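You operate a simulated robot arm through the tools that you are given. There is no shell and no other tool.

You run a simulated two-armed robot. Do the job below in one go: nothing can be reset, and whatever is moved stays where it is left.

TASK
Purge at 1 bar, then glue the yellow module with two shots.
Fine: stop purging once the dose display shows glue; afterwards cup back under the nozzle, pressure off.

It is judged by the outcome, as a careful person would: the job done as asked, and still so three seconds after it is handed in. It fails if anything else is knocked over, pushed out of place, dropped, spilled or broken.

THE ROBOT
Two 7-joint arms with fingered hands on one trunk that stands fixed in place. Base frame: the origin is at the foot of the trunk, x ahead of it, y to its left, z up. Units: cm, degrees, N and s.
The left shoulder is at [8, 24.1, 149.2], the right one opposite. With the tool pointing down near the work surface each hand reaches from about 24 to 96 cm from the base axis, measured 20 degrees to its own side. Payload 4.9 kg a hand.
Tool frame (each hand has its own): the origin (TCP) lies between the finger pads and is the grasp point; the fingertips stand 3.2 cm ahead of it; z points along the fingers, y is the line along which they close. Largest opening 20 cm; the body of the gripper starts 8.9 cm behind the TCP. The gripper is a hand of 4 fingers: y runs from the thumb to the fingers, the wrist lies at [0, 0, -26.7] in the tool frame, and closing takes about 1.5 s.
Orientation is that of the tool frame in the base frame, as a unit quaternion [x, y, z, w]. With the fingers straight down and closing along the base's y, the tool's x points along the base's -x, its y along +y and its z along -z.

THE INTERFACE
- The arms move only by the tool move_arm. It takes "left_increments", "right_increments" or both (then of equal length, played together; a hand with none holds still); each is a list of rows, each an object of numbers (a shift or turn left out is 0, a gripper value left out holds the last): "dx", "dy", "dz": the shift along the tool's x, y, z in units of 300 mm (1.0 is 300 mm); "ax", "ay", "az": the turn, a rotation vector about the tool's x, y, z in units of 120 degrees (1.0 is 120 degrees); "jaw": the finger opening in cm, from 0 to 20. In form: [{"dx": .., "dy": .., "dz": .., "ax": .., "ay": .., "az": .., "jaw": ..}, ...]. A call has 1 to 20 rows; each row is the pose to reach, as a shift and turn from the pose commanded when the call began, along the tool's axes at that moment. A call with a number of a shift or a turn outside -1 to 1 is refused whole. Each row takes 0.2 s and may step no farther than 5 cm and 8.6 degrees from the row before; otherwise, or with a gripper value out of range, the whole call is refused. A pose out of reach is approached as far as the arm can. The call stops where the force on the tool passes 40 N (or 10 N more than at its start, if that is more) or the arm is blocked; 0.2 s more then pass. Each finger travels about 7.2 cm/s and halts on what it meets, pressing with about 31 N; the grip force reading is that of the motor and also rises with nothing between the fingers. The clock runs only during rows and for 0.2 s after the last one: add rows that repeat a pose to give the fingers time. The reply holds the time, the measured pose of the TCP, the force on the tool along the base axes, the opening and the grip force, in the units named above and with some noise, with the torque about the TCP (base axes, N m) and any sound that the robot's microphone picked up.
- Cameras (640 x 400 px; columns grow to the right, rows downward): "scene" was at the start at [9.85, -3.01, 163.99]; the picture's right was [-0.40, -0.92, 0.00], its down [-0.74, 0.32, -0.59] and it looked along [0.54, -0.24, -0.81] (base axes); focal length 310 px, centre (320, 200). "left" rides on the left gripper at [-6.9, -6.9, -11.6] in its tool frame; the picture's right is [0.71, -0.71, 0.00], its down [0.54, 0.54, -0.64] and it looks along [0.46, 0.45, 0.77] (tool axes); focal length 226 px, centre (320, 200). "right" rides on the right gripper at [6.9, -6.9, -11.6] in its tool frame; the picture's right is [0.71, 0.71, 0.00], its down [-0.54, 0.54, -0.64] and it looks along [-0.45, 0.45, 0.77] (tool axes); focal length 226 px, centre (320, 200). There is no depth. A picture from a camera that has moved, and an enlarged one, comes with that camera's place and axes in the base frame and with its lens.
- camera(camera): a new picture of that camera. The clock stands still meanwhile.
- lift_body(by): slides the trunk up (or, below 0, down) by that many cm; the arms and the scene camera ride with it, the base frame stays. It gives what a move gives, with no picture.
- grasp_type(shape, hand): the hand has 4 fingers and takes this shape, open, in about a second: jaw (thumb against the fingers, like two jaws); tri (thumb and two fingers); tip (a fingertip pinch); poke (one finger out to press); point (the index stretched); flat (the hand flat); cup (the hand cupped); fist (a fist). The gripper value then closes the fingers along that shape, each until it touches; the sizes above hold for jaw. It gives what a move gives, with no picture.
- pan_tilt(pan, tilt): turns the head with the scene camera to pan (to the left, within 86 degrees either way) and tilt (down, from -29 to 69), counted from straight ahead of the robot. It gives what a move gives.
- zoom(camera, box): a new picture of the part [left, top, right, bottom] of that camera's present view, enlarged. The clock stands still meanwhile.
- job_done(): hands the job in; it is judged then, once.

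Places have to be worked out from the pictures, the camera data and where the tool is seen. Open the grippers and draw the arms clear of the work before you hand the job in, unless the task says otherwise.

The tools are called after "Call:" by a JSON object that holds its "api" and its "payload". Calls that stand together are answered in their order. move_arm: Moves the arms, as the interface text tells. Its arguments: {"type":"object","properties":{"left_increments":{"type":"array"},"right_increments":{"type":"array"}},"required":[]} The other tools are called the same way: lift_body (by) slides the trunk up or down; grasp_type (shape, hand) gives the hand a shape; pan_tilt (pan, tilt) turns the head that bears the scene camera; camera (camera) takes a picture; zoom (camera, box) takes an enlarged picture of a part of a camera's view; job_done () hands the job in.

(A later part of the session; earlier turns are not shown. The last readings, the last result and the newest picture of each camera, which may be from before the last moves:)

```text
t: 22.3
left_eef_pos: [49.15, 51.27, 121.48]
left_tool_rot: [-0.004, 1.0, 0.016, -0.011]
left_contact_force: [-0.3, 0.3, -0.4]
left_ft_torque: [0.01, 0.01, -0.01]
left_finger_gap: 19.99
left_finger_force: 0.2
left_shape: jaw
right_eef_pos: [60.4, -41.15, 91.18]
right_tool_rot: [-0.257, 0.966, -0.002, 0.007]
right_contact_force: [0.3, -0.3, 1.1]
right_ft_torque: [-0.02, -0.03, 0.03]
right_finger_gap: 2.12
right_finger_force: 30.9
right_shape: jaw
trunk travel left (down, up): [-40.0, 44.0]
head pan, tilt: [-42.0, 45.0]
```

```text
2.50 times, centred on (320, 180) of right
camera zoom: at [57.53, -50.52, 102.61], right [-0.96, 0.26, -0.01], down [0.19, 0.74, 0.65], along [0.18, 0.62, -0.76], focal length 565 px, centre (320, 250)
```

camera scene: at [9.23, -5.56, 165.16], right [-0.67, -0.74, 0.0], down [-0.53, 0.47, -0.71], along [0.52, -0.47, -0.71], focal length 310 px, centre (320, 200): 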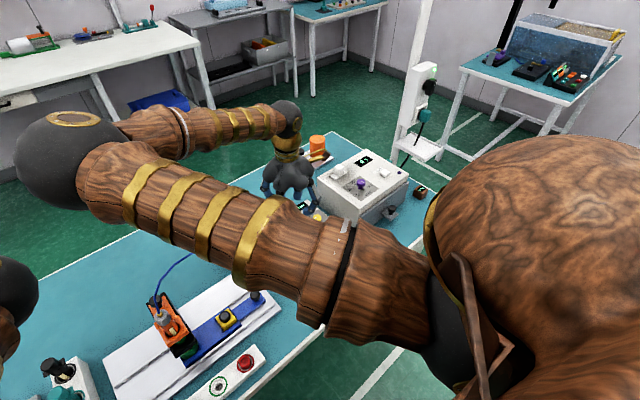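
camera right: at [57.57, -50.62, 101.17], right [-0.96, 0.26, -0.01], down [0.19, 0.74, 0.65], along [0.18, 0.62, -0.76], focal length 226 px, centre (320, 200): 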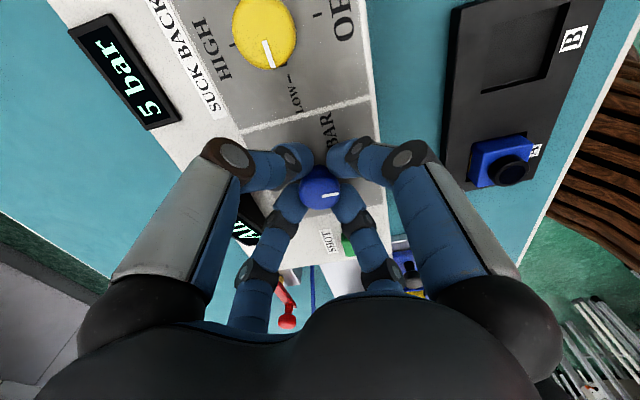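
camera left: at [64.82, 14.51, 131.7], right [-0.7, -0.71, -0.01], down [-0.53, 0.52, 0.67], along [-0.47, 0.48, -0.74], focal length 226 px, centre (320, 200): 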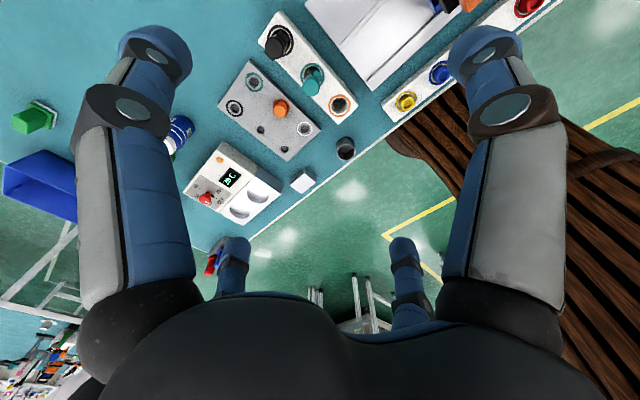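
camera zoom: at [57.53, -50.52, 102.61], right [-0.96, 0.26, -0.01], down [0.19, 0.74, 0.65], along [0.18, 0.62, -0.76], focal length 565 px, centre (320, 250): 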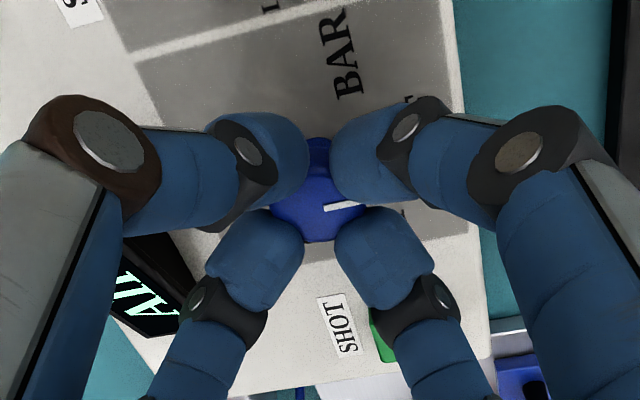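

Now the ball is gripped cleanly (31 N, no side load). I turn it 60° clockwise to "1".

Call:
{"api": "move_arm", "payload": {"right_increments": [{"az": 0.06}, {"az": 0.12}, {"az": 0.18}, {"az": 0.24}, {"az": 0.3}, {"az": 0.36}, {"az": 0.42}, {"az": 0.48}, {"az": 0.5}, {"az": 0.5}]}}

Call:
{"api": "camera", "payload": {"camera": "right"}}

Call:
{"api": "zoom", "payload": {"camera": "right", "box": [220, 100, 420, 260]}}

```text
t: 24.5
left_eef_pos: [49.08, 51.21, 121.56]
left_tool_rot: [-0.003, 1.0, 0.015, -0.012]
left_contact_force: [0.1, -0.1, -1.0]
left_ft_torque: [-0.01, 0.01, -0.02]
left_finger_gap: 19.98
left_finger_force: 0.1
left_shape: jaw
right_eef_pos: [60.29, -41.1, 91.14]
right_tool_rot: [0.26, 0.966, 0.003, 0.006]
right_contact_force: [-6.0, 10.6, -13.6]
right_ft_torque: [0.21, 0.2, 0.01]
right_finger_gap: 2.09
right_finger_force: 30.6
right_shape: jaw
trunk travel left (down, up): [-40.0, 44.0]
head pan, tilt: [-42.0, 45.0]
```

```text
taken
camera right: at [50.66, -43.53, 102.58], right [-0.25, 0.97, 0.0], down [0.73, 0.19, 0.65], along [0.63, 0.17, -0.76], focal length 226 px, centre (320, 200)
```

right: 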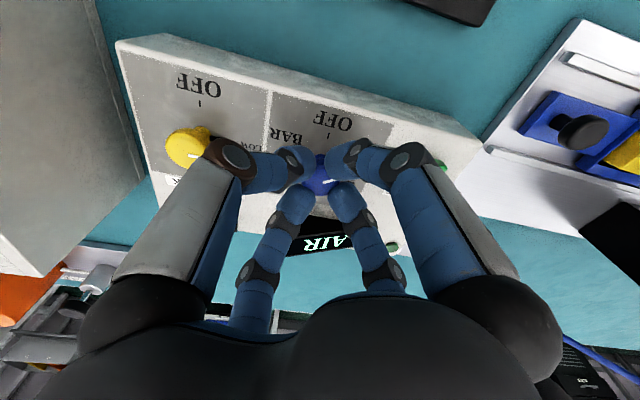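

```text
2.50 times, centred on (320, 180) of right
camera zoom: at [50.66, -43.53, 102.58], right [-0.25, 0.97, 0.0], down [0.73, 0.19, 0.65], along [0.63, 0.17, -0.76], focal length 565 px, centre (320, 250)
```

zoom: 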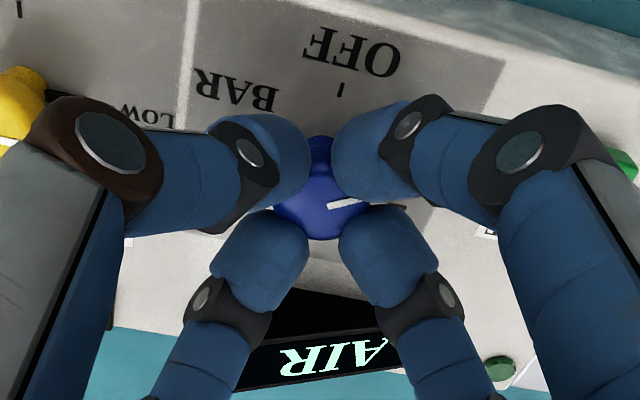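

The knob turned with the hand. I open the fingers, rise clear and check where the pointer stands.

Call:
{"api": "move_arm", "payload": {"right_increments": [{"jaw": 6}, {"jaw": 6}, {"jaw": 6}, {"jaw": 6}, {"dz": -0.1, "jaw": 6}, {"dz": -0.2, "jaw": 6}, {"dz": -0.3, "jaw": 6}]}}

Call:
{"api": "zoom", "payload": {"camera": "right", "box": [200, 40, 460, 220]}}

```text
t: 26.1
left_eef_pos: [49.01, 51.3, 121.48]
left_tool_rot: [-0.004, 1.0, 0.014, -0.01]
left_contact_force: [-0.3, -0.1, -0.4]
left_ft_torque: [0.01, -0.03, -0.02]
left_finger_gap: 19.99
left_finger_force: 0.1
left_shape: jaw
right_eef_pos: [60.2, -41.26, 100.41]
right_tool_rot: [0.26, 0.965, 0.002, 0.007]
right_contact_force: [-0.3, -0.1, -0.4]
right_ft_torque: [0.01, -0.01, 0.0]
right_finger_gap: 5.97
right_finger_force: 0.1
right_shape: jaw
trunk travel left (down, up): [-40.0, 44.0]
head pan, tilt: [-42.0, 45.0]
```

```text
2.22 times, centred on (330, 130) of right
camera zoom: at [50.47, -43.65, 111.77], right [-0.26, 0.97, 0.0], down [0.73, 0.19, 0.65], along [0.63, 0.17, -0.76], focal length 502 px, centre (298, 356)
```

zoom: 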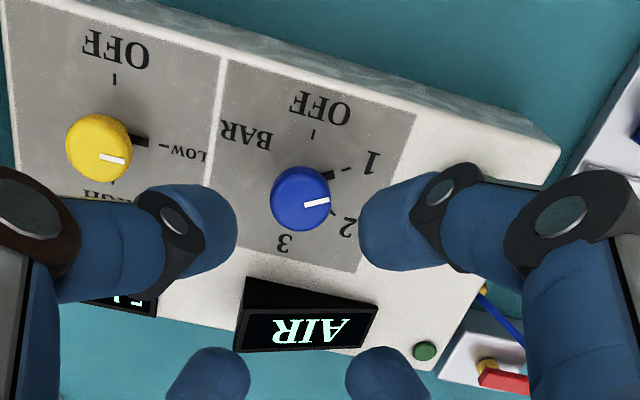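

The pointer now stands at 1 bar, and the display still shows AIR. I rise to about z = 108, above the SHOT button, and change the hand to the poke shape.

Call:
{"api": "move_arm", "payload": {"right_increments": [{"dz": -0.1}, {"dz": -0.2}, {"dz": -0.25}]}}

Call:
{"api": "grasp_type", "payload": {"shape": "poke", "hand": "right"}}

Call:
{"api": "camera", "payload": {"camera": "right"}}

```text
t: 26.9
left_eef_pos: [49.11, 51.28, 121.51]
left_tool_rot: [-0.003, 1.0, 0.016, -0.012]
left_contact_force: [0.7, -0.9, 0.2]
left_ft_torque: [0.0, 0.0, 0.06]
left_finger_gap: 20.03
left_finger_force: 0.2
left_shape: jaw
right_eef_pos: [60.03, -41.43, 107.82]
right_tool_rot: [0.26, 0.965, 0.003, 0.008]
right_contact_force: [0.6, 0.1, -0.3]
right_ft_torque: [0.0, 0.01, -0.02]
right_finger_gap: 5.98
right_finger_force: 0.1
right_shape: jaw
trunk travel left (down, up): [-40.0, 44.0]
head pan, tilt: [-42.0, 45.0]
```

```text
t: 27.8
left_eef_pos: [49.15, 51.17, 121.71]
left_tool_rot: [-0.002, 1.0, 0.015, -0.012]
left_contact_force: [0.2, 0.2, -0.1]
left_ft_torque: [0.03, 0.0, 0.01]
left_finger_gap: 19.98
left_finger_force: 0.0
left_shape: jaw
right_eef_pos: [60.16, -41.37, 107.74]
right_tool_rot: [0.26, 0.966, 0.003, 0.008]
right_contact_force: [-0.7, 0.0, 0.1]
right_ft_torque: [-0.02, 0.0, 0.02]
right_finger_gap: 0.0
right_finger_force: 0.2
right_shape: poke
trunk travel left (down, up): [-40.0, 44.0]
head pan, tilt: [-42.0, 45.0]
```

```text
taken
camera right: at [50.46, -43.77, 119.18], right [-0.26, 0.97, 0.0], down [0.73, 0.19, 0.65], along [0.63, 0.17, -0.76], focal length 226 px, centre (320, 200)
```

right: 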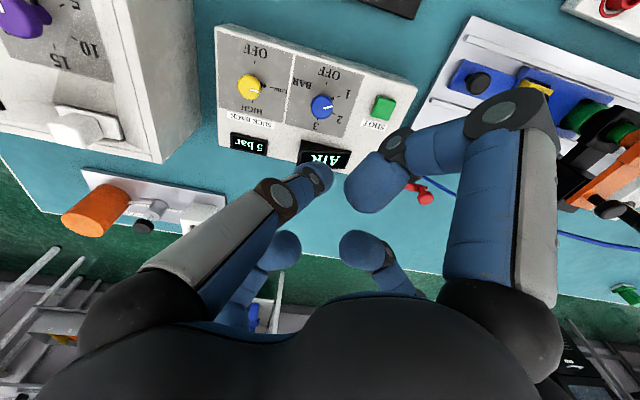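

In poke shape one finger's tip lies on the tool axis about 3 cm ahead, the others are curled back. I move over the SHOT button at about [58.6, -32.4], turning the hand back 60° so that its camera sees the dose display while pressing.

Call:
{"api": "move_arm", "payload": {"right_increments": [{"dx": 0.03, "dy": 0.03, "az": -0.06}, {"dx": 0.06, "dy": 0.06, "az": -0.12}, {"dx": 0.09, "dy": 0.1, "az": -0.18}, {"dx": 0.12, "dy": 0.14, "az": -0.24}, {"dx": 0.15, "dy": 0.18, "az": -0.3}, {"dx": 0.18, "dy": 0.21, "az": -0.36}, {"dx": 0.192, "dy": 0.234, "dz": 0.08, "az": -0.42}, {"dx": 0.192, "dy": 0.234, "dz": 0.16, "az": -0.48}, {"dx": 0.192, "dy": 0.234, "dz": 0.257, "az": -0.5}]}}

Call:
{"api": "camera", "payload": {"camera": "right"}}

Call:
{"api": "camera", "payload": {"camera": "scene"}}

```text
t: 29.8
left_eef_pos: [49.21, 51.21, 121.53]
left_tool_rot: [-0.002, 1.0, 0.016, -0.012]
left_contact_force: [0.1, -0.3, 0.3]
left_ft_torque: [0.03, 0.01, 0.01]
left_finger_gap: 19.97
left_finger_force: 0.1
left_shape: jaw
right_eef_pos: [58.82, -32.43, 100.18]
right_tool_rot: [-0.258, 0.966, -0.001, 0.008]
right_contact_force: [0.0, -0.5, -0.4]
right_ft_torque: [0.0, 0.01, -0.02]
right_finger_gap: 0.0
right_finger_force: 0.0
right_shape: poke
trunk travel left (down, up): [-40.0, 44.0]
head pan, tilt: [-42.0, 45.0]
```

```text
taken
camera right: at [56.04, -41.75, 111.59], right [-0.97, 0.26, -0.01], down [0.19, 0.74, 0.65], along [0.18, 0.62, -0.76], focal length 226 px, centre (320, 200)
```

right: 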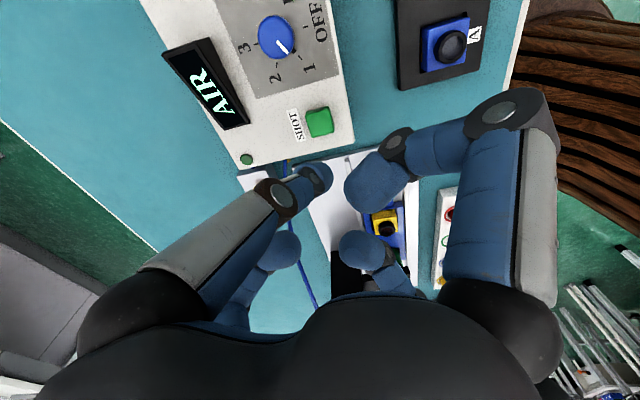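

```text
taken
camera scene: at [9.2, -5.52, 165.17], right [-0.67, -0.74, 0.0], down [-0.53, 0.47, -0.71], along [0.53, -0.47, -0.71], focal length 310 px, centre (320, 200)
```

scene: 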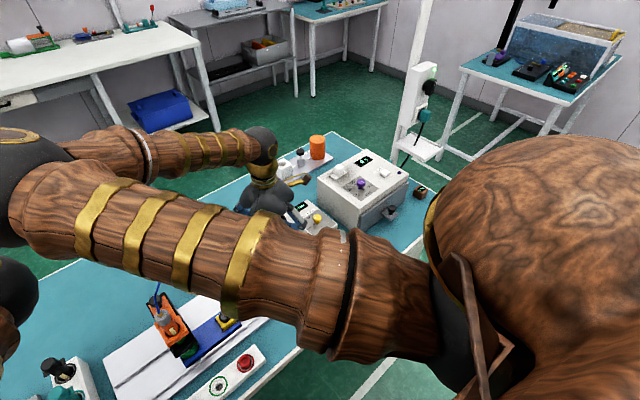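

The poke finger is right above SHOT and the display is visible on the left. I descend to about 1 cm above the button.

Call:
{"api": "move_arm", "payload": {"right_increments": [{"dz": 0.1}, {"dz": 0.2}, {"dz": 0.28}, {"dz": 0.305}]}}

Call:
{"api": "camera", "payload": {"camera": "right"}}

Call:
{"api": "zoom", "payload": {"camera": "right", "box": [100, 60, 380, 240]}}

```text
t: 30.8
left_eef_pos: [49.17, 51.29, 121.55]
left_tool_rot: [-0.002, 1.0, 0.016, -0.011]
left_contact_force: [0.1, -0.8, -0.6]
left_ft_torque: [0.0, -0.04, 0.03]
left_finger_gap: 20.02
left_finger_force: 0.1
left_shape: jaw
right_eef_pos: [58.99, -32.19, 91.21]
right_tool_rot: [-0.257, 0.966, -0.001, 0.007]
right_contact_force: [1.0, 0.1, 0.0]
right_ft_torque: [0.02, -0.03, -0.02]
right_finger_gap: 0.0
right_finger_force: 0.0
right_shape: poke
trunk travel left (down, up): [-40.0, 44.0]
head pan, tilt: [-42.0, 45.0]
```

```text
taken
camera right: at [56.06, -41.6, 102.65], right [-0.96, 0.26, -0.01], down [0.19, 0.74, 0.65], along [0.18, 0.62, -0.76], focal length 226 px, centre (320, 200)
```

right: 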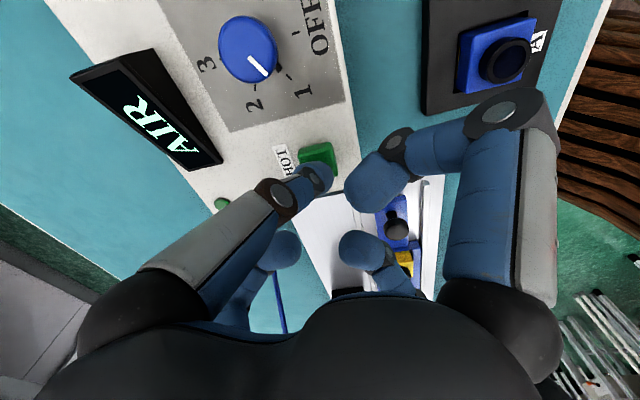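

```text
2.22 times, centred on (240, 150) of right
camera zoom: at [56.06, -41.6, 102.65], right [-0.96, 0.26, -0.01], down [0.19, 0.74, 0.65], along [0.18, 0.62, -0.76], focal length 502 px, centre (498, 311)
```

zoom: 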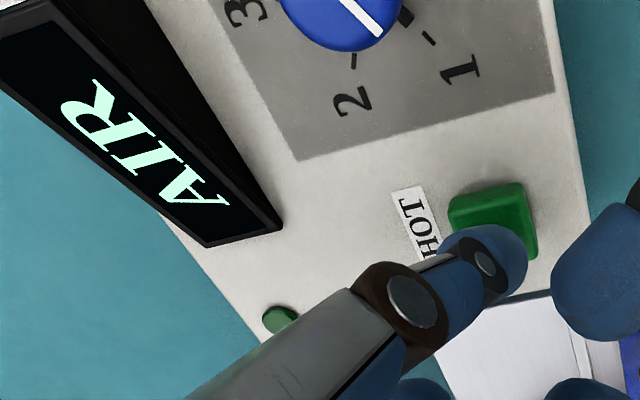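

The fingertip hovers just above SHOT, about half a centimetre toward its far side. I correct that sideways and lower by about 1 cm to feel for contact.

Call:
{"api": "move_arm", "payload": {"right_increments": [{"dx": 0.017, "dy": -0.0095}, {"dx": 0.017, "dy": -0.0095, "dz": 0.02}, {"dx": 0.017, "dy": -0.0095, "dz": 0.03}]}}

Call:
{"api": "zoom", "payload": {"camera": "right", "box": [60, 40, 400, 260]}}

```text
t: 31.6
left_eef_pos: [49.05, 51.39, 121.64]
left_tool_rot: [-0.004, 1.0, 0.015, -0.011]
left_contact_force: [0.5, -0.7, 0.3]
left_ft_torque: [0.01, -0.02, 0.01]
left_finger_gap: 20.01
left_finger_force: 0.0
left_shape: jaw
right_eef_pos: [58.55, -32.68, 90.17]
right_tool_rot: [-0.257, 0.966, -0.001, 0.008]
right_contact_force: [2.1, 0.4, 7.0]
right_ft_torque: [-0.03, -0.05, 0.03]
right_finger_gap: 0.0
right_finger_force: 0.1
right_shape: poke
trunk travel left (down, up): [-40.0, 44.0]
head pan, tilt: [-42.0, 45.0]
heard: click
```

```text
1.82 times, centred on (230, 150) of right
camera zoom: at [55.73, -42.01, 101.61], right [-0.96, 0.26, -0.02], down [0.19, 0.74, 0.65], along [0.18, 0.62, -0.76], focal length 411 px, centre (484, 291)
```

zoom: 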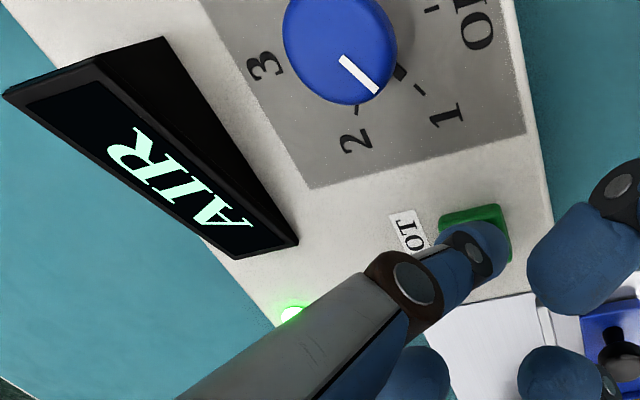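

It clicked, and the green lamp is lit while the display still shows AIR. I hold the button for a moment longer and look again.

Call:
{"api": "move_arm", "payload": {"right_increments": [{"dz": 0.0}]}}

Call:
{"api": "zoom", "payload": {"camera": "right", "box": [60, 40, 400, 260]}}

```text
t: 32.0
left_eef_pos: [48.95, 51.37, 121.5]
left_tool_rot: [-0.003, 1.0, 0.014, -0.012]
left_contact_force: [0.1, -1.0, -0.7]
left_ft_torque: [-0.06, -0.01, 0.0]
left_finger_gap: 19.99
left_finger_force: 0.1
left_shape: jaw
right_eef_pos: [58.57, -32.56, 90.23]
right_tool_rot: [-0.257, 0.966, -0.002, 0.008]
right_contact_force: [1.8, -0.7, 8.9]
right_ft_torque: [-0.05, -0.01, -0.01]
right_finger_gap: 0.0
right_finger_force: 0.2
right_shape: poke
trunk travel left (down, up): [-40.0, 44.0]
head pan, tilt: [-42.0, 45.0]
```

```text
1.82 times, centred on (230, 150) of right
camera zoom: at [55.74, -42.01, 101.58], right [-0.96, 0.26, -0.02], down [0.19, 0.74, 0.65], along [0.18, 0.62, -0.76], focal length 411 px, centre (484, 291)
```

zoom: 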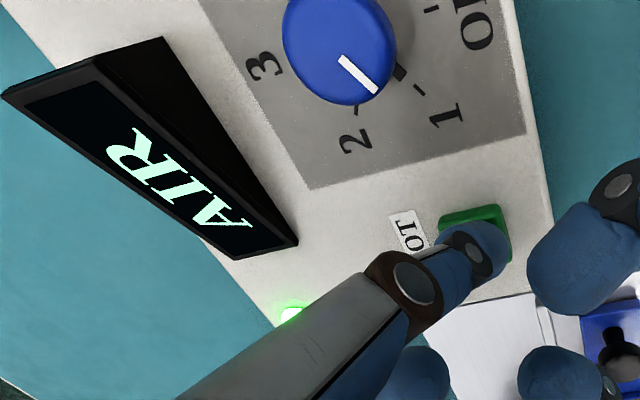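

The lamp is still lit and the display still says AIR; I keep holding in short steps.

Call:
{"api": "move_arm", "payload": {"right_increments": [{"dz": 0.0}]}}

Call:
{"api": "zoom", "payload": {"camera": "right", "box": [60, 40, 400, 260]}}

```text
t: 32.4
left_eef_pos: [49.01, 51.25, 121.57]
left_tool_rot: [-0.002, 1.0, 0.015, -0.011]
left_contact_force: [-0.1, 0.8, 1.1]
left_ft_torque: [0.0, 0.03, -0.01]
left_finger_gap: 20.02
left_finger_force: 0.1
left_shape: jaw
right_eef_pos: [58.46, -32.67, 90.25]
right_tool_rot: [-0.257, 0.966, -0.001, 0.008]
right_contact_force: [2.6, -0.8, 10.6]
right_ft_torque: [-0.06, -0.06, 0.02]
right_finger_gap: 0.0
right_finger_force: 0.1
right_shape: poke
trunk travel left (down, up): [-40.0, 44.0]
head pan, tilt: [-42.0, 45.0]
```

```text
1.82 times, centred on (230, 150) of right
camera zoom: at [55.74, -42.01, 101.57], right [-0.96, 0.26, -0.02], down [0.19, 0.74, 0.65], along [0.18, 0.62, -0.76], focal length 411 px, centre (484, 291)
```

zoom: 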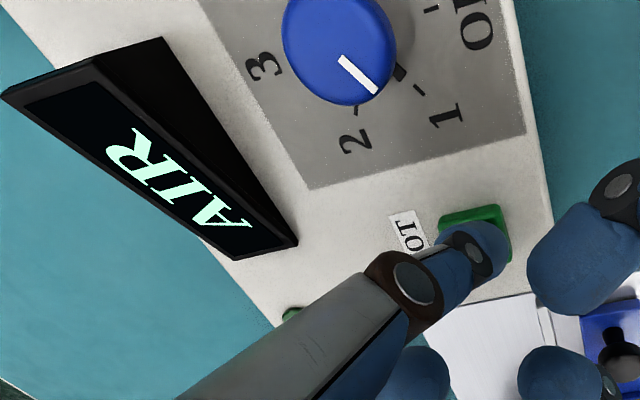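

The lamp went out by itself, so one press gives one timed shot. I release the button and check the display.

Call:
{"api": "move_arm", "payload": {"right_increments": [{"dz": -0.03}, {"dz": -0.03}]}}

Call:
{"api": "zoom", "payload": {"camera": "right", "box": [60, 40, 400, 260]}}

Call:
{"api": "zoom", "payload": {"camera": "scene", "box": [120, 270, 260, 390]}}

```text
t: 33.0
left_eef_pos: [49.1, 51.27, 121.57]
left_tool_rot: [-0.002, 1.0, 0.015, -0.012]
left_contact_force: [-0.8, 0.0, 0.7]
left_ft_torque: [0.03, 0.03, 0.01]
left_finger_gap: 20.0
left_finger_force: 0.0
left_shape: jaw
right_eef_pos: [58.5, -32.78, 90.97]
right_tool_rot: [-0.256, 0.967, -0.001, 0.008]
right_contact_force: [0.0, -0.7, 0.3]
right_ft_torque: [0.05, -0.02, -0.01]
right_finger_gap: 0.0
right_finger_force: 0.1
right_shape: poke
trunk travel left (down, up): [-40.0, 44.0]
head pan, tilt: [-42.0, 45.0]
```

```text
1.82 times, centred on (230, 150) of right
camera zoom: at [55.72, -41.99, 102.46], right [-0.96, 0.26, -0.01], down [0.19, 0.74, 0.65], along [0.18, 0.62, -0.76], focal length 411 px, centre (484, 291)
```

zoom: 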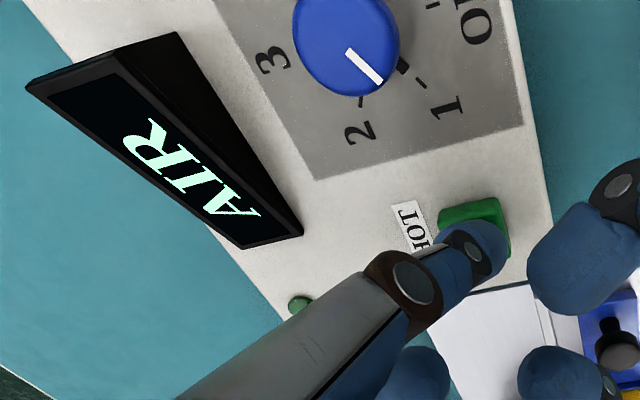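

```text
3.33 times, centred on (190, 330) of scene
camera zoom: at [9.14, -5.49, 165.16], right [-0.67, -0.74, 0.0], down [-0.53, 0.47, -0.71], along [0.53, -0.47, -0.71], focal length 1035 px, centre (753, -233)
```

zoom: 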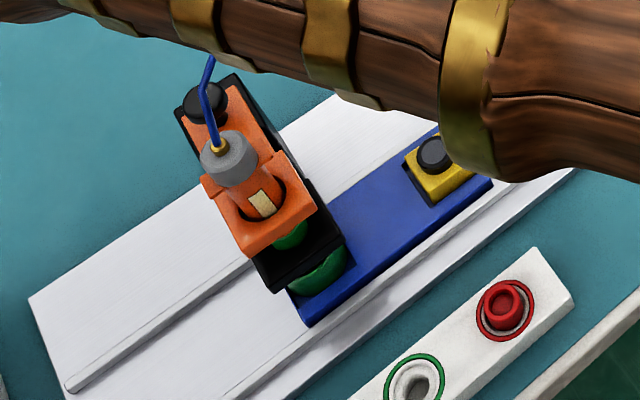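

Still AIR after the first shot into the cup. I press SHOT again, then release, and read the display.

Call:
{"api": "move_arm", "payload": {"right_increments": [{"dz": 0.015}, {"dz": 0.03}, {"dz": 0.03}, {"dz": 0.0}, {"dz": 0.0}]}}

Call:
{"api": "zoom", "payload": {"camera": "right", "box": [60, 40, 400, 260]}}

```text
t: 34.2
left_eef_pos: [49.12, 51.22, 121.71]
left_tool_rot: [-0.003, 1.0, 0.016, -0.012]
left_contact_force: [0.7, 0.5, -0.3]
left_ft_torque: [-0.02, 0.02, -0.02]
left_finger_gap: 19.97
left_finger_force: 0.2
left_shape: jaw
right_eef_pos: [58.37, -32.78, 90.85]
right_tool_rot: [-0.257, 0.966, -0.002, 0.008]
right_contact_force: [-0.3, -0.1, -0.3]
right_ft_torque: [0.01, -0.01, 0.02]
right_finger_gap: 0.02
right_finger_force: 0.0
right_shape: poke
trunk travel left (down, up): [-40.0, 44.0]
head pan, tilt: [-42.0, 45.0]
heard: click
```

```text
1.82 times, centred on (230, 150) of right
camera zoom: at [55.61, -42.07, 102.42], right [-0.96, 0.26, -0.01], down [0.19, 0.74, 0.65], along [0.18, 0.62, -0.76], focal length 411 px, centre (484, 291)
```

zoom: 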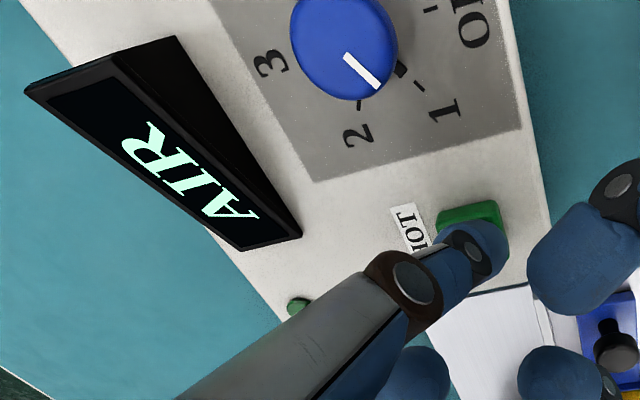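

Still AIR. I press a third time, this time holding until the lamp goes out.

Call:
{"api": "move_arm", "payload": {"right_increments": [{"dz": 0.015}, {"dz": 0.03}, {"dz": 0.03}, {"dz": 0.03}, {"dz": 0.03}]}}

Call:
{"api": "zoom", "payload": {"camera": "right", "box": [60, 40, 400, 260]}}

```text
t: 35.4
left_eef_pos: [49.08, 51.34, 121.69]
left_tool_rot: [-0.003, 1.0, 0.015, -0.011]
left_contact_force: [0.2, 0.6, 0.0]
left_ft_torque: [-0.01, 0.03, 0.02]
left_finger_gap: 20.01
left_finger_force: 0.0
left_shape: jaw
right_eef_pos: [58.47, -32.76, 90.04]
right_tool_rot: [-0.257, 0.966, -0.002, 0.007]
right_contact_force: [1.8, -2.6, 10.4]
right_ft_torque: [-0.14, -0.04, 0.01]
right_finger_gap: 0.0
right_finger_force: 0.2
right_shape: poke
trunk travel left (down, up): [-40.0, 44.0]
head pan, tilt: [-42.0, 45.0]
heard: click
```

```text
1.82 times, centred on (230, 150) of right
camera zoom: at [55.7, -42.09, 101.57], right [-0.96, 0.26, -0.02], down [0.19, 0.74, 0.65], along [0.18, 0.62, -0.76], focal length 411 px, centre (484, 291)
```

zoom: 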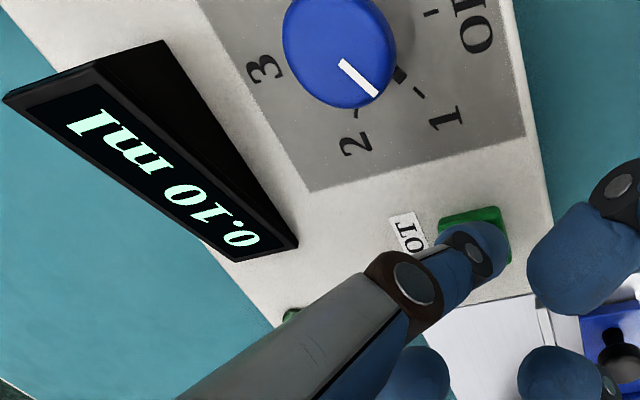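

The display now reads "0.10 ml": glue has arrived, so purging stops here after three shots. I release the button and rise clear, and move the left hand farther away to give the right elbow room.

Call:
{"api": "move_arm", "payload": {"right_increments": [{"dz": -0.04}, {"dz": -0.14}, {"dz": -0.28}, {"dz": -0.42}, {"dz": -0.5}, {"dz": -0.5}], "left_increments": [{"dx": 0.0, "dy": 0.1}, {"dx": 0.05, "dy": 0.2}, {"dx": 0.1, "dy": 0.3}, {"dx": 0.2, "dy": 0.4}, {"dx": 0.3, "dy": 0.5}, {"dx": 0.4, "dy": 0.55}]}}

Call:
{"api": "pan_tilt", "payload": {"pan": -15, "tilt": 55}}

Call:
{"api": "camera", "payload": {"camera": "scene"}}

Call:
{"api": "camera", "payload": {"camera": "right"}}

```text
t: 36.8
left_eef_pos: [37.06, 67.58, 122.45]
left_tool_rot: [-0.003, 1.0, 0.016, -0.011]
left_contact_force: [0.8, 0.4, -0.1]
left_ft_torque: [-0.01, 0.02, -0.05]
left_finger_gap: 20.01
left_finger_force: 0.1
left_shape: jaw
right_eef_pos: [58.28, -32.45, 105.06]
right_tool_rot: [-0.257, 0.966, -0.002, 0.008]
right_contact_force: [-0.9, 0.2, -0.1]
right_ft_torque: [0.0, -0.01, 0.01]
right_finger_gap: 0.0
right_finger_force: 0.0
right_shape: poke
trunk travel left (down, up): [-40.0, 44.0]
head pan, tilt: [-42.0, 45.0]
```

```text
t: 37.7
left_eef_pos: [37.08, 67.5, 122.54]
left_tool_rot: [-0.002, 1.0, 0.016, -0.011]
left_contact_force: [-0.4, 0.0, 0.0]
left_ft_torque: [-0.03, -0.03, 0.0]
left_finger_gap: 19.96
left_finger_force: 0.1
left_shape: jaw
right_eef_pos: [58.33, -32.58, 104.95]
right_tool_rot: [-0.257, 0.966, -0.001, 0.008]
right_contact_force: [0.2, 0.5, 0.8]
right_ft_torque: [0.03, 0.01, 0.0]
right_finger_gap: 0.0
right_finger_force: 0.1
right_shape: poke
trunk travel left (down, up): [-40.0, 44.0]
head pan, tilt: [-15.0, 55.0]
```

```text
taken
camera scene: at [10.08, -1.92, 163.82], right [-0.26, -0.97, 0.0], down [-0.79, 0.21, -0.57], along [0.55, -0.15, -0.82], focal length 310 px, centre (320, 200)
```

scene: 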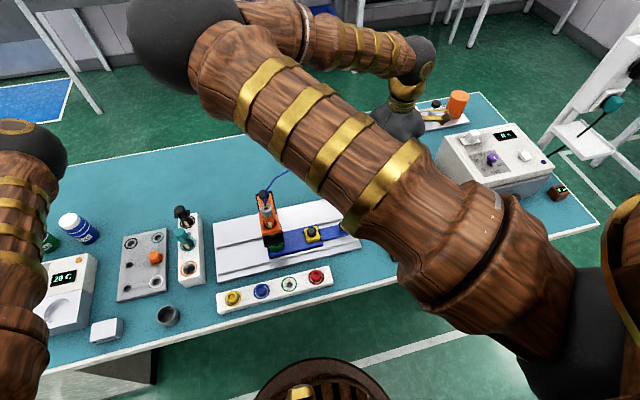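

```text
taken
camera right: at [55.56, -41.87, 116.4], right [-0.96, 0.26, -0.01], down [0.19, 0.74, 0.65], along [0.18, 0.62, -0.76], focal length 226 px, centre (320, 200)
```

right: 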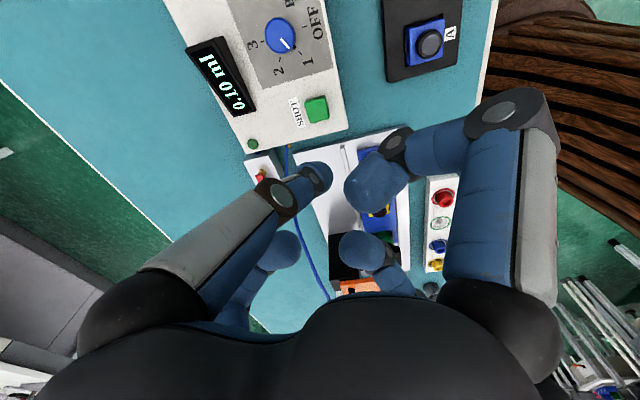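

Display still reads 0.10 ml, and the carriage handle is at about [53.2, -20.4, 84.7], the module at y ≈ -10.8 and the cup under the nozzle at y ≈ 0.5. I draw the right hand back to [45, -30] and square it, and take the left arm farther out to make room for the right elbow.

Call:
{"api": "move_arm", "payload": {"right_increments": [{"dx": 0.085, "dy": 0.073, "dz": -0.03, "az": 0.0625}, {"dx": 0.17, "dy": 0.146, "dz": -0.06, "az": 0.125}, {"dx": 0.256, "dy": 0.22, "dz": -0.08, "az": 0.1875}, {"dx": 0.342, "dy": 0.293, "dz": -0.1, "az": 0.25}], "left_increments": [{"dx": 0.1, "dy": 0.12}, {"dx": 0.2, "dy": 0.25}, {"dx": 0.3, "dy": 0.37}, {"dx": 0.38, "dy": 0.5}]}}

Call:
{"api": "grasp_type", "payload": {"shape": "jaw", "hand": "right"}}

Call:
{"api": "camera", "payload": {"camera": "scene"}}

```text
t: 38.7
left_eef_pos: [25.12, 82.85, 123.43]
left_tool_rot: [-0.001, 1.0, 0.013, -0.011]
left_contact_force: [-0.6, -0.2, 0.8]
left_ft_torque: [-0.05, -0.04, 0.03]
left_finger_gap: 20.01
left_finger_force: 0.0
left_shape: jaw
right_eef_pos: [44.82, -29.76, 107.79]
right_tool_rot: [0.003, 1.0, 0.0, 0.009]
right_contact_force: [0.0, 0.4, 0.1]
right_ft_torque: [-0.02, -0.06, 0.0]
right_finger_gap: 0.0
right_finger_force: 0.1
right_shape: poke
trunk travel left (down, up): [-40.0, 44.0]
head pan, tilt: [-15.0, 55.0]
```

```text
t: 39.6
left_eef_pos: [25.38, 82.31, 123.43]
left_tool_rot: [-0.002, 1.0, 0.016, -0.012]
left_contact_force: [0.5, 0.8, -0.2]
left_ft_torque: [0.03, -0.01, 0.0]
left_finger_gap: 19.97
left_finger_force: 0.0
left_shape: jaw
right_eef_pos: [45.24, -30.1, 107.58]
right_tool_rot: [0.003, 1.0, 0.001, 0.007]
right_contact_force: [0.6, 0.3, -0.6]
right_ft_torque: [0.01, 0.02, -0.03]
right_finger_gap: 19.97
right_finger_force: 0.0
right_shape: jaw
trunk travel left (down, up): [-40.0, 44.0]
head pan, tilt: [-15.0, 55.0]
```

```text
taken
camera scene: at [10.15, -1.98, 163.81], right [-0.26, -0.97, 0.0], down [-0.79, 0.21, -0.57], along [0.55, -0.15, -0.82], focal length 310 px, centre (320, 200)
```

scene: 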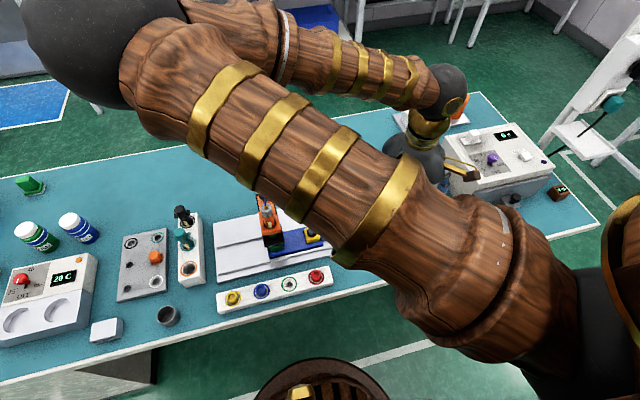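

The left arm is out of the way. I now tilt the right hand 35° so its wrist leans back toward the robot (keeping clear of the hose and head), and narrow the fingers to 6 cm.

Call:
{"api": "move_arm", "payload": {"right_increments": [{"ay": -0.058, "jaw": 6}, {"ay": -0.117, "jaw": 6}, {"ay": -0.175, "jaw": 6}, {"ay": -0.233, "jaw": 6}, {"ay": -0.2917, "jaw": 6}, {"ay": -0.2917, "jaw": 6}, {"ay": -0.2917, "jaw": 6}, {"ay": -0.2917, "jaw": 6}]}}

Call:
{"api": "camera", "payload": {"camera": "right"}}

Call:
{"api": "camera", "payload": {"camera": "scene"}}

```text
t: 41.4
left_eef_pos: [25.38, 82.41, 123.47]
left_tool_rot: [-0.002, 1.0, 0.016, -0.012]
left_contact_force: [0.3, 0.4, -0.5]
left_ft_torque: [-0.03, 0.01, 0.03]
left_finger_gap: 20.02
left_finger_force: 0.1
left_shape: jaw
right_eef_pos: [52.93, -32.91, 104.76]
right_tool_rot: [0.002, 0.952, 0.001, 0.307]
right_contact_force: [0.0, 0.4, 0.3]
right_ft_torque: [0.0, -0.01, 0.0]
right_finger_gap: 6.03
right_finger_force: 0.0
right_shape: jaw
right hand out of reach, approached as far as the arm can: row 2, 3, 4, 5, 6, 7, 8
trunk travel left (down, up): [-40.0, 44.0]
head pan, tilt: [-15.0, 55.0]
```

```text
taken
camera right: at [40.51, -39.67, 110.1], right [-0.57, 0.71, -0.41], down [0.06, 0.54, 0.84], along [0.82, 0.45, -0.35], focal length 226 px, centre (320, 200)
```

right: 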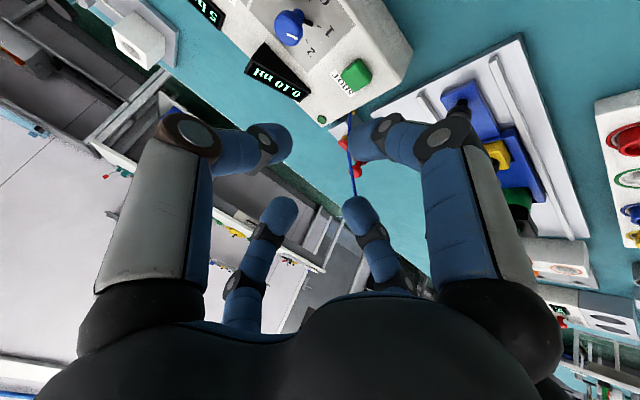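

```text
taken
camera scene: at [10.11, -1.93, 163.82], right [-0.26, -0.97, 0.0], down [-0.79, 0.21, -0.57], along [0.55, -0.15, -0.82], focal length 310 px, centre (320, 200)
```

scene: 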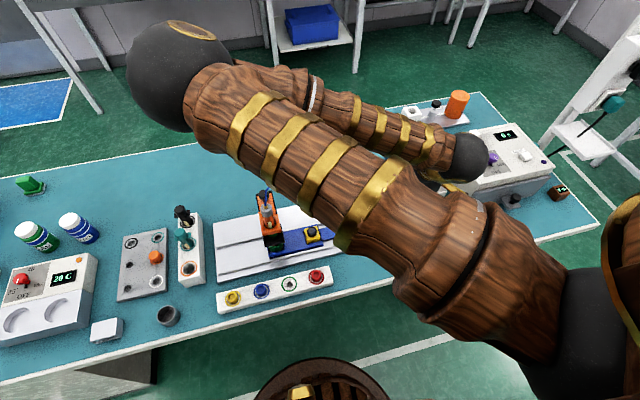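

The tilt was reached but the hand slid forward to [52.9, -32.9, 104.8] because the wrist would have been too close to the shoulder. I make one tiny step down-forward to see from which commanded pose the next moves count.

Call:
{"api": "move_arm", "payload": {"right_increments": [{"dz": 0.02}]}}

```text
t: 41.8
left_eef_pos: [25.25, 82.51, 123.42]
left_tool_rot: [-0.002, 1.0, 0.016, -0.012]
left_contact_force: [0.2, 1.7, 0.2]
left_ft_torque: [-0.03, 0.0, 0.0]
left_finger_gap: 20.01
left_finger_force: 0.0
left_shape: jaw
right_eef_pos: [53.24, -32.62, 104.63]
right_tool_rot: [0.002, 0.951, 0.0, 0.308]
right_contact_force: [0.0, -0.6, 0.4]
right_ft_torque: [0.0, 0.0, 0.03]
right_finger_gap: 6.04
right_finger_force: 0.2
right_shape: jaw
trunk travel left (down, up): [-40.0, 44.0]
head pan, tilt: [-15.0, 55.0]
```

The moves count from the reached pose. Before gripping the handle close to the head, I look at the "tip" and "point" shapes in free air, since they may keep the other fingers tighter.

Call:
{"api": "grasp_type", "payload": {"shape": "tip", "hand": "right"}}

Call:
{"api": "camera", "payload": {"camera": "right"}}

Call:
{"api": "grasp_type", "payload": {"shape": "point", "hand": "right"}}

Call:
{"api": "camera", "payload": {"camera": "right"}}

```text
t: 42.7
left_eef_pos: [25.28, 82.5, 123.5]
left_tool_rot: [-0.003, 1.0, 0.016, -0.012]
left_contact_force: [-0.3, 0.8, -0.1]
left_ft_torque: [0.03, 0.05, 0.01]
left_finger_gap: 19.98
left_finger_force: 0.0
left_shape: jaw
right_eef_pos: [53.32, -32.75, 104.46]
right_tool_rot: [0.003, 0.951, -0.001, 0.309]
right_contact_force: [-0.7, 0.3, -1.1]
right_ft_torque: [0.05, -0.01, -0.03]
right_finger_gap: 20.0
right_finger_force: 0.0
right_shape: tip
trunk travel left (down, up): [-40.0, 44.0]
head pan, tilt: [-15.0, 55.0]
```

```text
taken
camera right: at [40.7, -39.55, 109.82], right [-0.57, 0.71, -0.41], down [0.06, 0.54, 0.84], along [0.82, 0.45, -0.35], focal length 226 px, centre (320, 200)
```

right: 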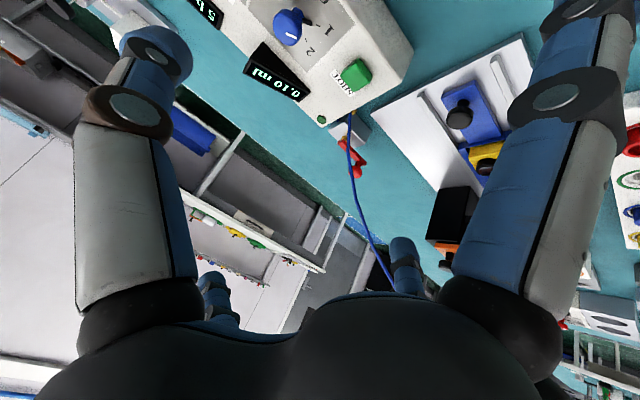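

```text
t: 43.6
left_eef_pos: [25.27, 82.44, 123.5]
left_tool_rot: [-0.003, 1.0, 0.016, -0.012]
left_contact_force: [-0.2, -0.6, -0.8]
left_ft_torque: [-0.02, -0.01, 0.02]
left_finger_gap: 19.97
left_finger_force: 0.0
left_shape: jaw
right_eef_pos: [53.22, -32.68, 104.47]
right_tool_rot: [0.003, 0.951, 0.0, 0.309]
right_contact_force: [0.6, -0.6, -0.3]
right_ft_torque: [0.05, 0.02, 0.01]
right_finger_gap: 0.02
right_finger_force: 0.0
right_shape: point
trunk travel left (down, up): [-40.0, 44.0]
head pan, tilt: [-15.0, 55.0]
```

```text
taken
camera right: at [40.7, -39.54, 109.82], right [-0.57, 0.71, -0.41], down [0.06, 0.54, 0.84], along [0.82, 0.45, -0.35], focal length 226 px, centre (320, 200)
```

right: 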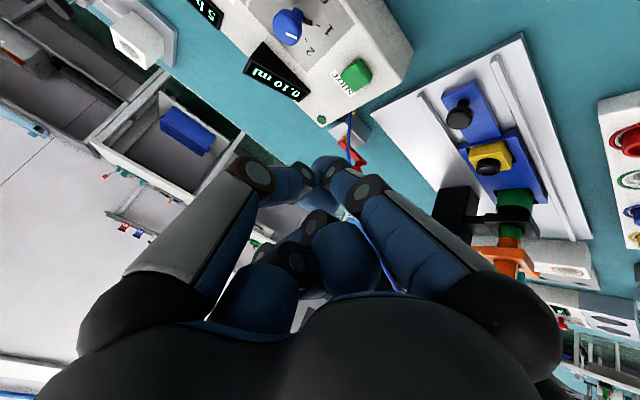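

The "jaw" grip still suits best if the hand leans about 22° back and to the right with its fingers on the diagonals, keeping clear of head and hose. I return to jaw and move to a pre-grasp pose about 12 cm back from the handle along that leaning axis.

Call:
{"api": "grasp_type", "payload": {"shape": "jaw", "hand": "right"}}

Call:
{"api": "move_arm", "payload": {"right_increments": [{"ax": -0.0251, "ay": 0.0132, "az": -0.0448, "jaw": 6}, {"dx": 0.02, "dy": 0.02, "dz": 0.01, "ax": -0.0502, "ay": 0.0264, "az": -0.0896, "jaw": 6}, {"dx": 0.05, "dy": 0.05, "dz": 0.02, "ax": -0.0753, "ay": 0.0395, "az": -0.1344, "jaw": 6}, {"dx": 0.09, "dy": 0.1, "dz": 0.04, "ax": -0.1004, "ay": 0.0527, "az": -0.1792, "jaw": 6}, {"dx": 0.13, "dy": 0.15, "dz": 0.06, "ax": -0.1255, "ay": 0.0659, "az": -0.224, "jaw": 6}, {"dx": 0.17, "dy": 0.2, "dz": 0.08, "ax": -0.1506, "ay": 0.0791, "az": -0.2688, "jaw": 6}, {"dx": 0.2, "dy": 0.24, "dz": 0.095, "ax": -0.1757, "ay": 0.0922, "az": -0.3136, "jaw": 6}, {"dx": 0.2297, "dy": 0.2683, "dz": 0.109, "ax": -0.2008, "ay": 0.1054, "az": -0.3584, "jaw": 6}, {"dx": 0.2297, "dy": 0.2683, "dz": 0.109, "ax": -0.2008, "ay": 0.1054, "az": -0.3584, "jaw": 6}]}}

Call:
{"api": "camera", "payload": {"camera": "right"}}

Call:
{"api": "camera", "payload": {"camera": "scene"}}

```text
t: 44.5
left_eef_pos: [25.37, 82.52, 123.46]
left_tool_rot: [-0.002, 1.0, 0.016, -0.012]
left_contact_force: [0.2, 0.0, 0.4]
left_ft_torque: [0.0, -0.02, -0.01]
left_finger_gap: 20.0
left_finger_force: 0.1
left_shape: jaw
right_eef_pos: [53.12, -32.83, 104.5]
right_tool_rot: [0.002, 0.951, 0.0, 0.308]
right_contact_force: [-0.1, -0.2, -0.5]
right_ft_torque: [-0.01, -0.01, -0.01]
right_finger_gap: 19.98
right_finger_force: 0.1
right_shape: jaw
trunk travel left (down, up): [-40.0, 44.0]
head pan, tilt: [-15.0, 55.0]
```

```text
t: 46.5
left_eef_pos: [25.27, 82.5, 123.61]
left_tool_rot: [-0.002, 1.0, 0.016, -0.012]
left_contact_force: [-0.8, 0.1, -0.1]
left_ft_torque: [-0.02, 0.0, 0.01]
left_finger_gap: 19.99
left_finger_force: 0.0
left_shape: jaw
right_eef_pos: [49.22, -24.45, 98.4]
right_tool_rot: [-0.407, 0.892, 0.082, 0.177]
right_contact_force: [-0.1, 0.7, -1.1]
right_ft_torque: [-0.01, 0.0, 0.03]
right_finger_gap: 6.03
right_finger_force: 0.0
right_shape: jaw
trunk travel left (down, up): [-40.0, 44.0]
head pan, tilt: [-15.0, 55.0]
```

```text
taken
camera right: at [47.35, -37.2, 106.39], right [-0.96, -0.03, -0.27], down [-0.24, 0.55, 0.8], along [0.12, 0.84, -0.53], focal length 226 px, centre (320, 200)
```

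right: 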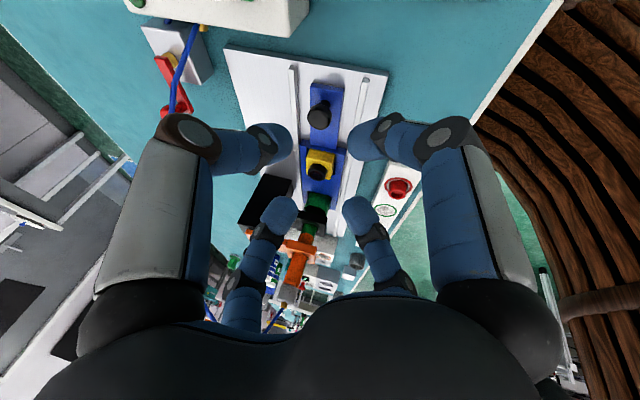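

```text
taken
camera scene: at [10.05, -1.92, 163.82], right [-0.26, -0.97, 0.0], down [-0.79, 0.21, -0.57], along [0.55, -0.15, -0.82], focal length 310 px, centre (320, 200)
```

scene: 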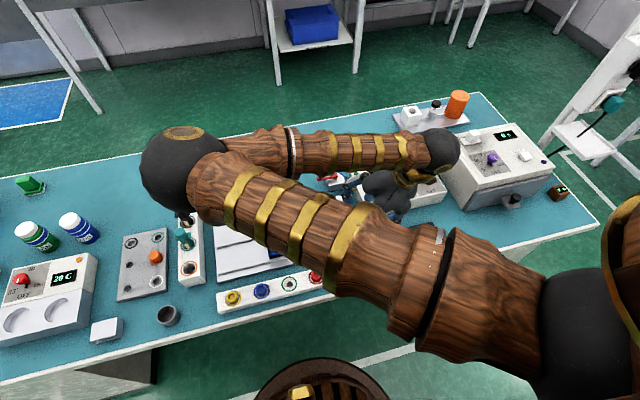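

The view along the slide is excellent. To keep the right elbow and forearm well above the hose, I raise the trunk by 15 cm first.

Call:
{"api": "lift_body", "payload": {"by": 15}}

Call:
{"api": "camera", "payload": {"camera": "scene"}}

Call:
{"api": "camera", "payload": {"camera": "right"}}

```text
t: 48.3
left_eef_pos: [25.22, 82.5, 138.53]
left_tool_rot: [-0.002, 1.0, 0.014, -0.012]
left_contact_force: [-0.3, 0.0, -0.7]
left_ft_torque: [-0.01, 0.03, 0.0]
left_finger_gap: 20.0
left_finger_force: 0.1
left_shape: jaw
right_eef_pos: [49.37, -24.47, 113.45]
right_tool_rot: [-0.406, 0.893, 0.082, 0.177]
right_contact_force: [0.0, 0.3, -0.6]
right_ft_torque: [0.01, -0.01, -0.03]
right_finger_gap: 6.01
right_finger_force: 0.1
right_shape: jaw
trunk travel left (down, up): [-55.0, 29.0]
head pan, tilt: [-15.0, 55.0]
```

```text
taken
camera scene: at [10.07, -1.89, 178.81], right [-0.26, -0.97, 0.0], down [-0.79, 0.21, -0.57], along [0.55, -0.15, -0.82], focal length 310 px, centre (320, 200)
```

scene: 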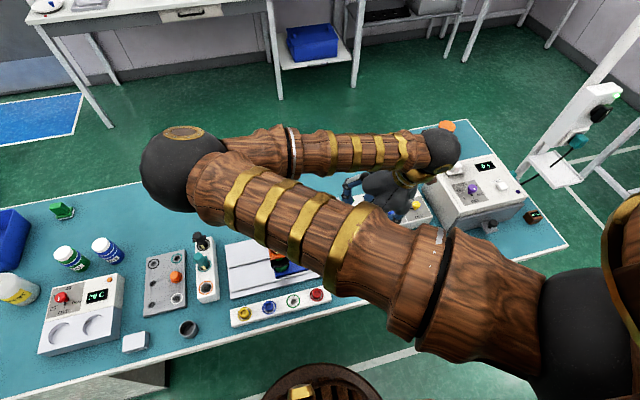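

```text
taken
camera right: at [47.35, -37.19, 121.38], right [-0.96, -0.03, -0.27], down [-0.24, 0.55, 0.8], along [0.12, 0.84, -0.53], focal length 226 px, centre (320, 200)
```

right: 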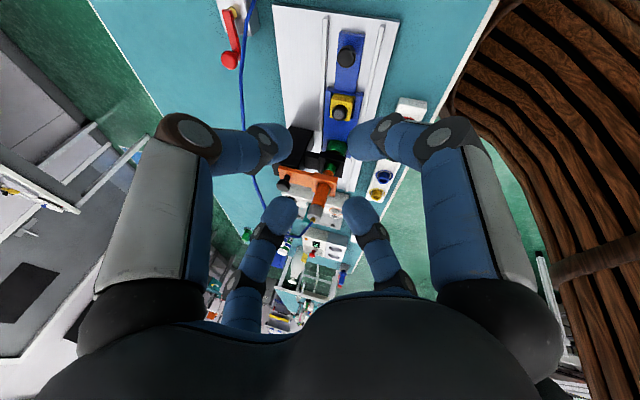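

The handle works out at [53.1, -20.4, 84.5] again. I descend along to a point 7 cm back from the handle with a 5 cm opening.

Call:
{"api": "move_arm", "payload": {"right_increments": [{"dx": 0.04, "dy": -0.002, "dz": 0.13, "jaw": 5}, {"dx": 0.08, "dy": -0.004, "dz": 0.26, "jaw": 5}, {"dx": 0.12, "dy": -0.006, "dz": 0.39, "jaw": 5}, {"dx": 0.16, "dy": -0.008, "dz": 0.52, "jaw": 5}, {"dx": 0.2005, "dy": -0.0092, "dz": 0.648, "jaw": 5}]}}

Call:
{"api": "camera", "payload": {"camera": "right"}}

Call:
{"api": "camera", "payload": {"camera": "scene"}}

```text
t: 49.5
left_eef_pos: [25.43, 82.42, 138.48]
left_tool_rot: [-0.003, 1.0, 0.015, -0.012]
left_contact_force: [0.2, -0.4, 0.9]
left_ft_torque: [0.0, 0.03, -0.03]
left_finger_gap: 20.02
left_finger_force: 0.0
left_shape: jaw
right_eef_pos: [50.93, -23.2, 92.88]
right_tool_rot: [-0.406, 0.893, 0.082, 0.177]
right_contact_force: [0.1, 0.0, 0.3]
right_ft_torque: [-0.01, 0.01, 0.02]
right_finger_gap: 5.04
right_finger_force: 0.1
right_shape: jaw
trunk travel left (down, up): [-55.0, 29.0]
head pan, tilt: [-15.0, 55.0]
```

```text
taken
camera right: at [48.9, -35.8, 100.86], right [-0.96, -0.03, -0.27], down [-0.24, 0.55, 0.8], along [0.12, 0.84, -0.53], focal length 226 px, centre (320, 200)
```

right: 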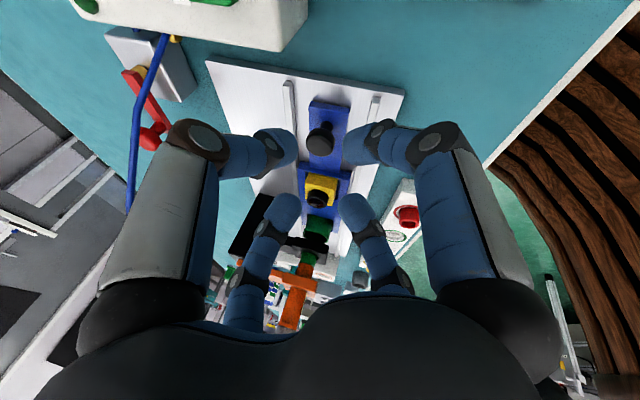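

```text
taken
camera scene: at [10.15, -1.94, 178.83], right [-0.26, -0.97, 0.0], down [-0.79, 0.21, -0.57], along [0.55, -0.15, -0.82], focal length 310 px, centre (320, 200)
```

scene: 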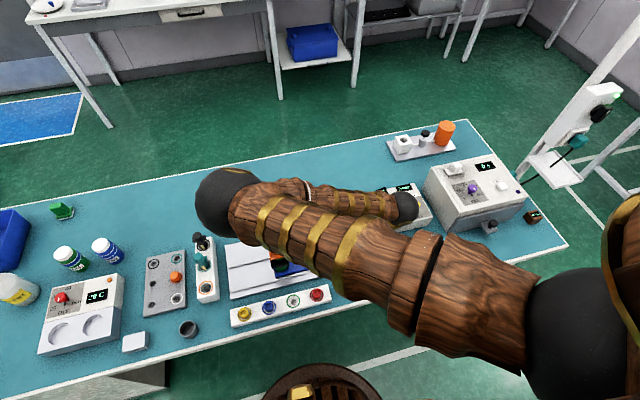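

The knob lies right on the tool axis. I advance the last 6.5 cm to the handle knob with the fingers still open.

Call:
{"api": "move_arm", "payload": {"right_increments": [{"dx": 0.001, "dy": 0.003, "dz": 0.07}, {"dx": 0.002, "dy": 0.006, "dz": 0.14}, {"dx": 0.002, "dy": 0.0066, "dz": 0.19}, {"dx": 0.002, "dy": 0.0066, "dz": 0.215}]}}

Call:
{"api": "camera", "payload": {"camera": "right"}}

Call:
{"api": "zoom", "payload": {"camera": "right", "box": [220, 110, 420, 260]}}

```text
t: 50.5
left_eef_pos: [25.34, 82.48, 138.5]
left_tool_rot: [-0.002, 1.0, 0.015, -0.011]
left_contact_force: [0.1, -0.1, 0.3]
left_ft_torque: [-0.03, 0.02, 0.03]
left_finger_gap: 19.99
left_finger_force: 0.1
left_shape: jaw
right_eef_pos: [51.85, -21.1, 87.15]
right_tool_rot: [-0.407, 0.893, 0.082, 0.177]
right_contact_force: [-0.3, -0.1, -0.4]
right_ft_torque: [0.01, 0.02, 0.01]
right_finger_gap: 5.05
right_finger_force: 0.0
right_shape: jaw
trunk travel left (down, up): [-55.0, 29.0]
head pan, tilt: [-15.0, 55.0]
```

```text
taken
camera right: at [50.02, -33.8, 95.15], right [-0.96, -0.03, -0.27], down [-0.24, 0.55, 0.8], along [0.12, 0.84, -0.53], focal length 226 px, centre (320, 200)
```

right: 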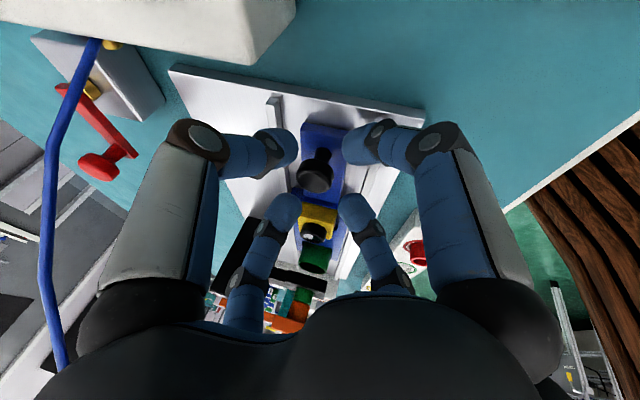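

```text
2.67 times, centred on (320, 185) of right
camera zoom: at [50.02, -33.8, 95.15], right [-0.96, -0.03, -0.27], down [-0.24, 0.55, 0.8], along [0.12, 0.84, -0.53], focal length 603 px, centre (320, 240)
```

zoom: 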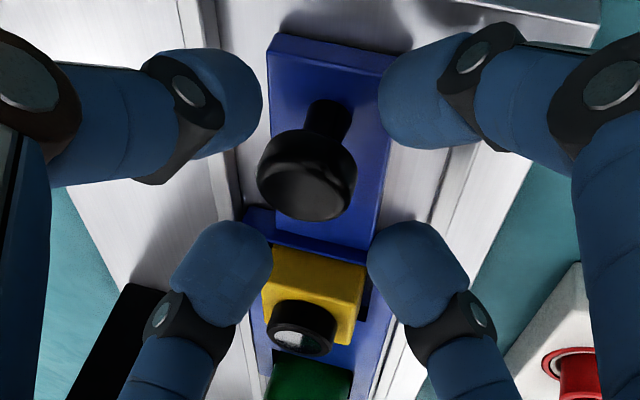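

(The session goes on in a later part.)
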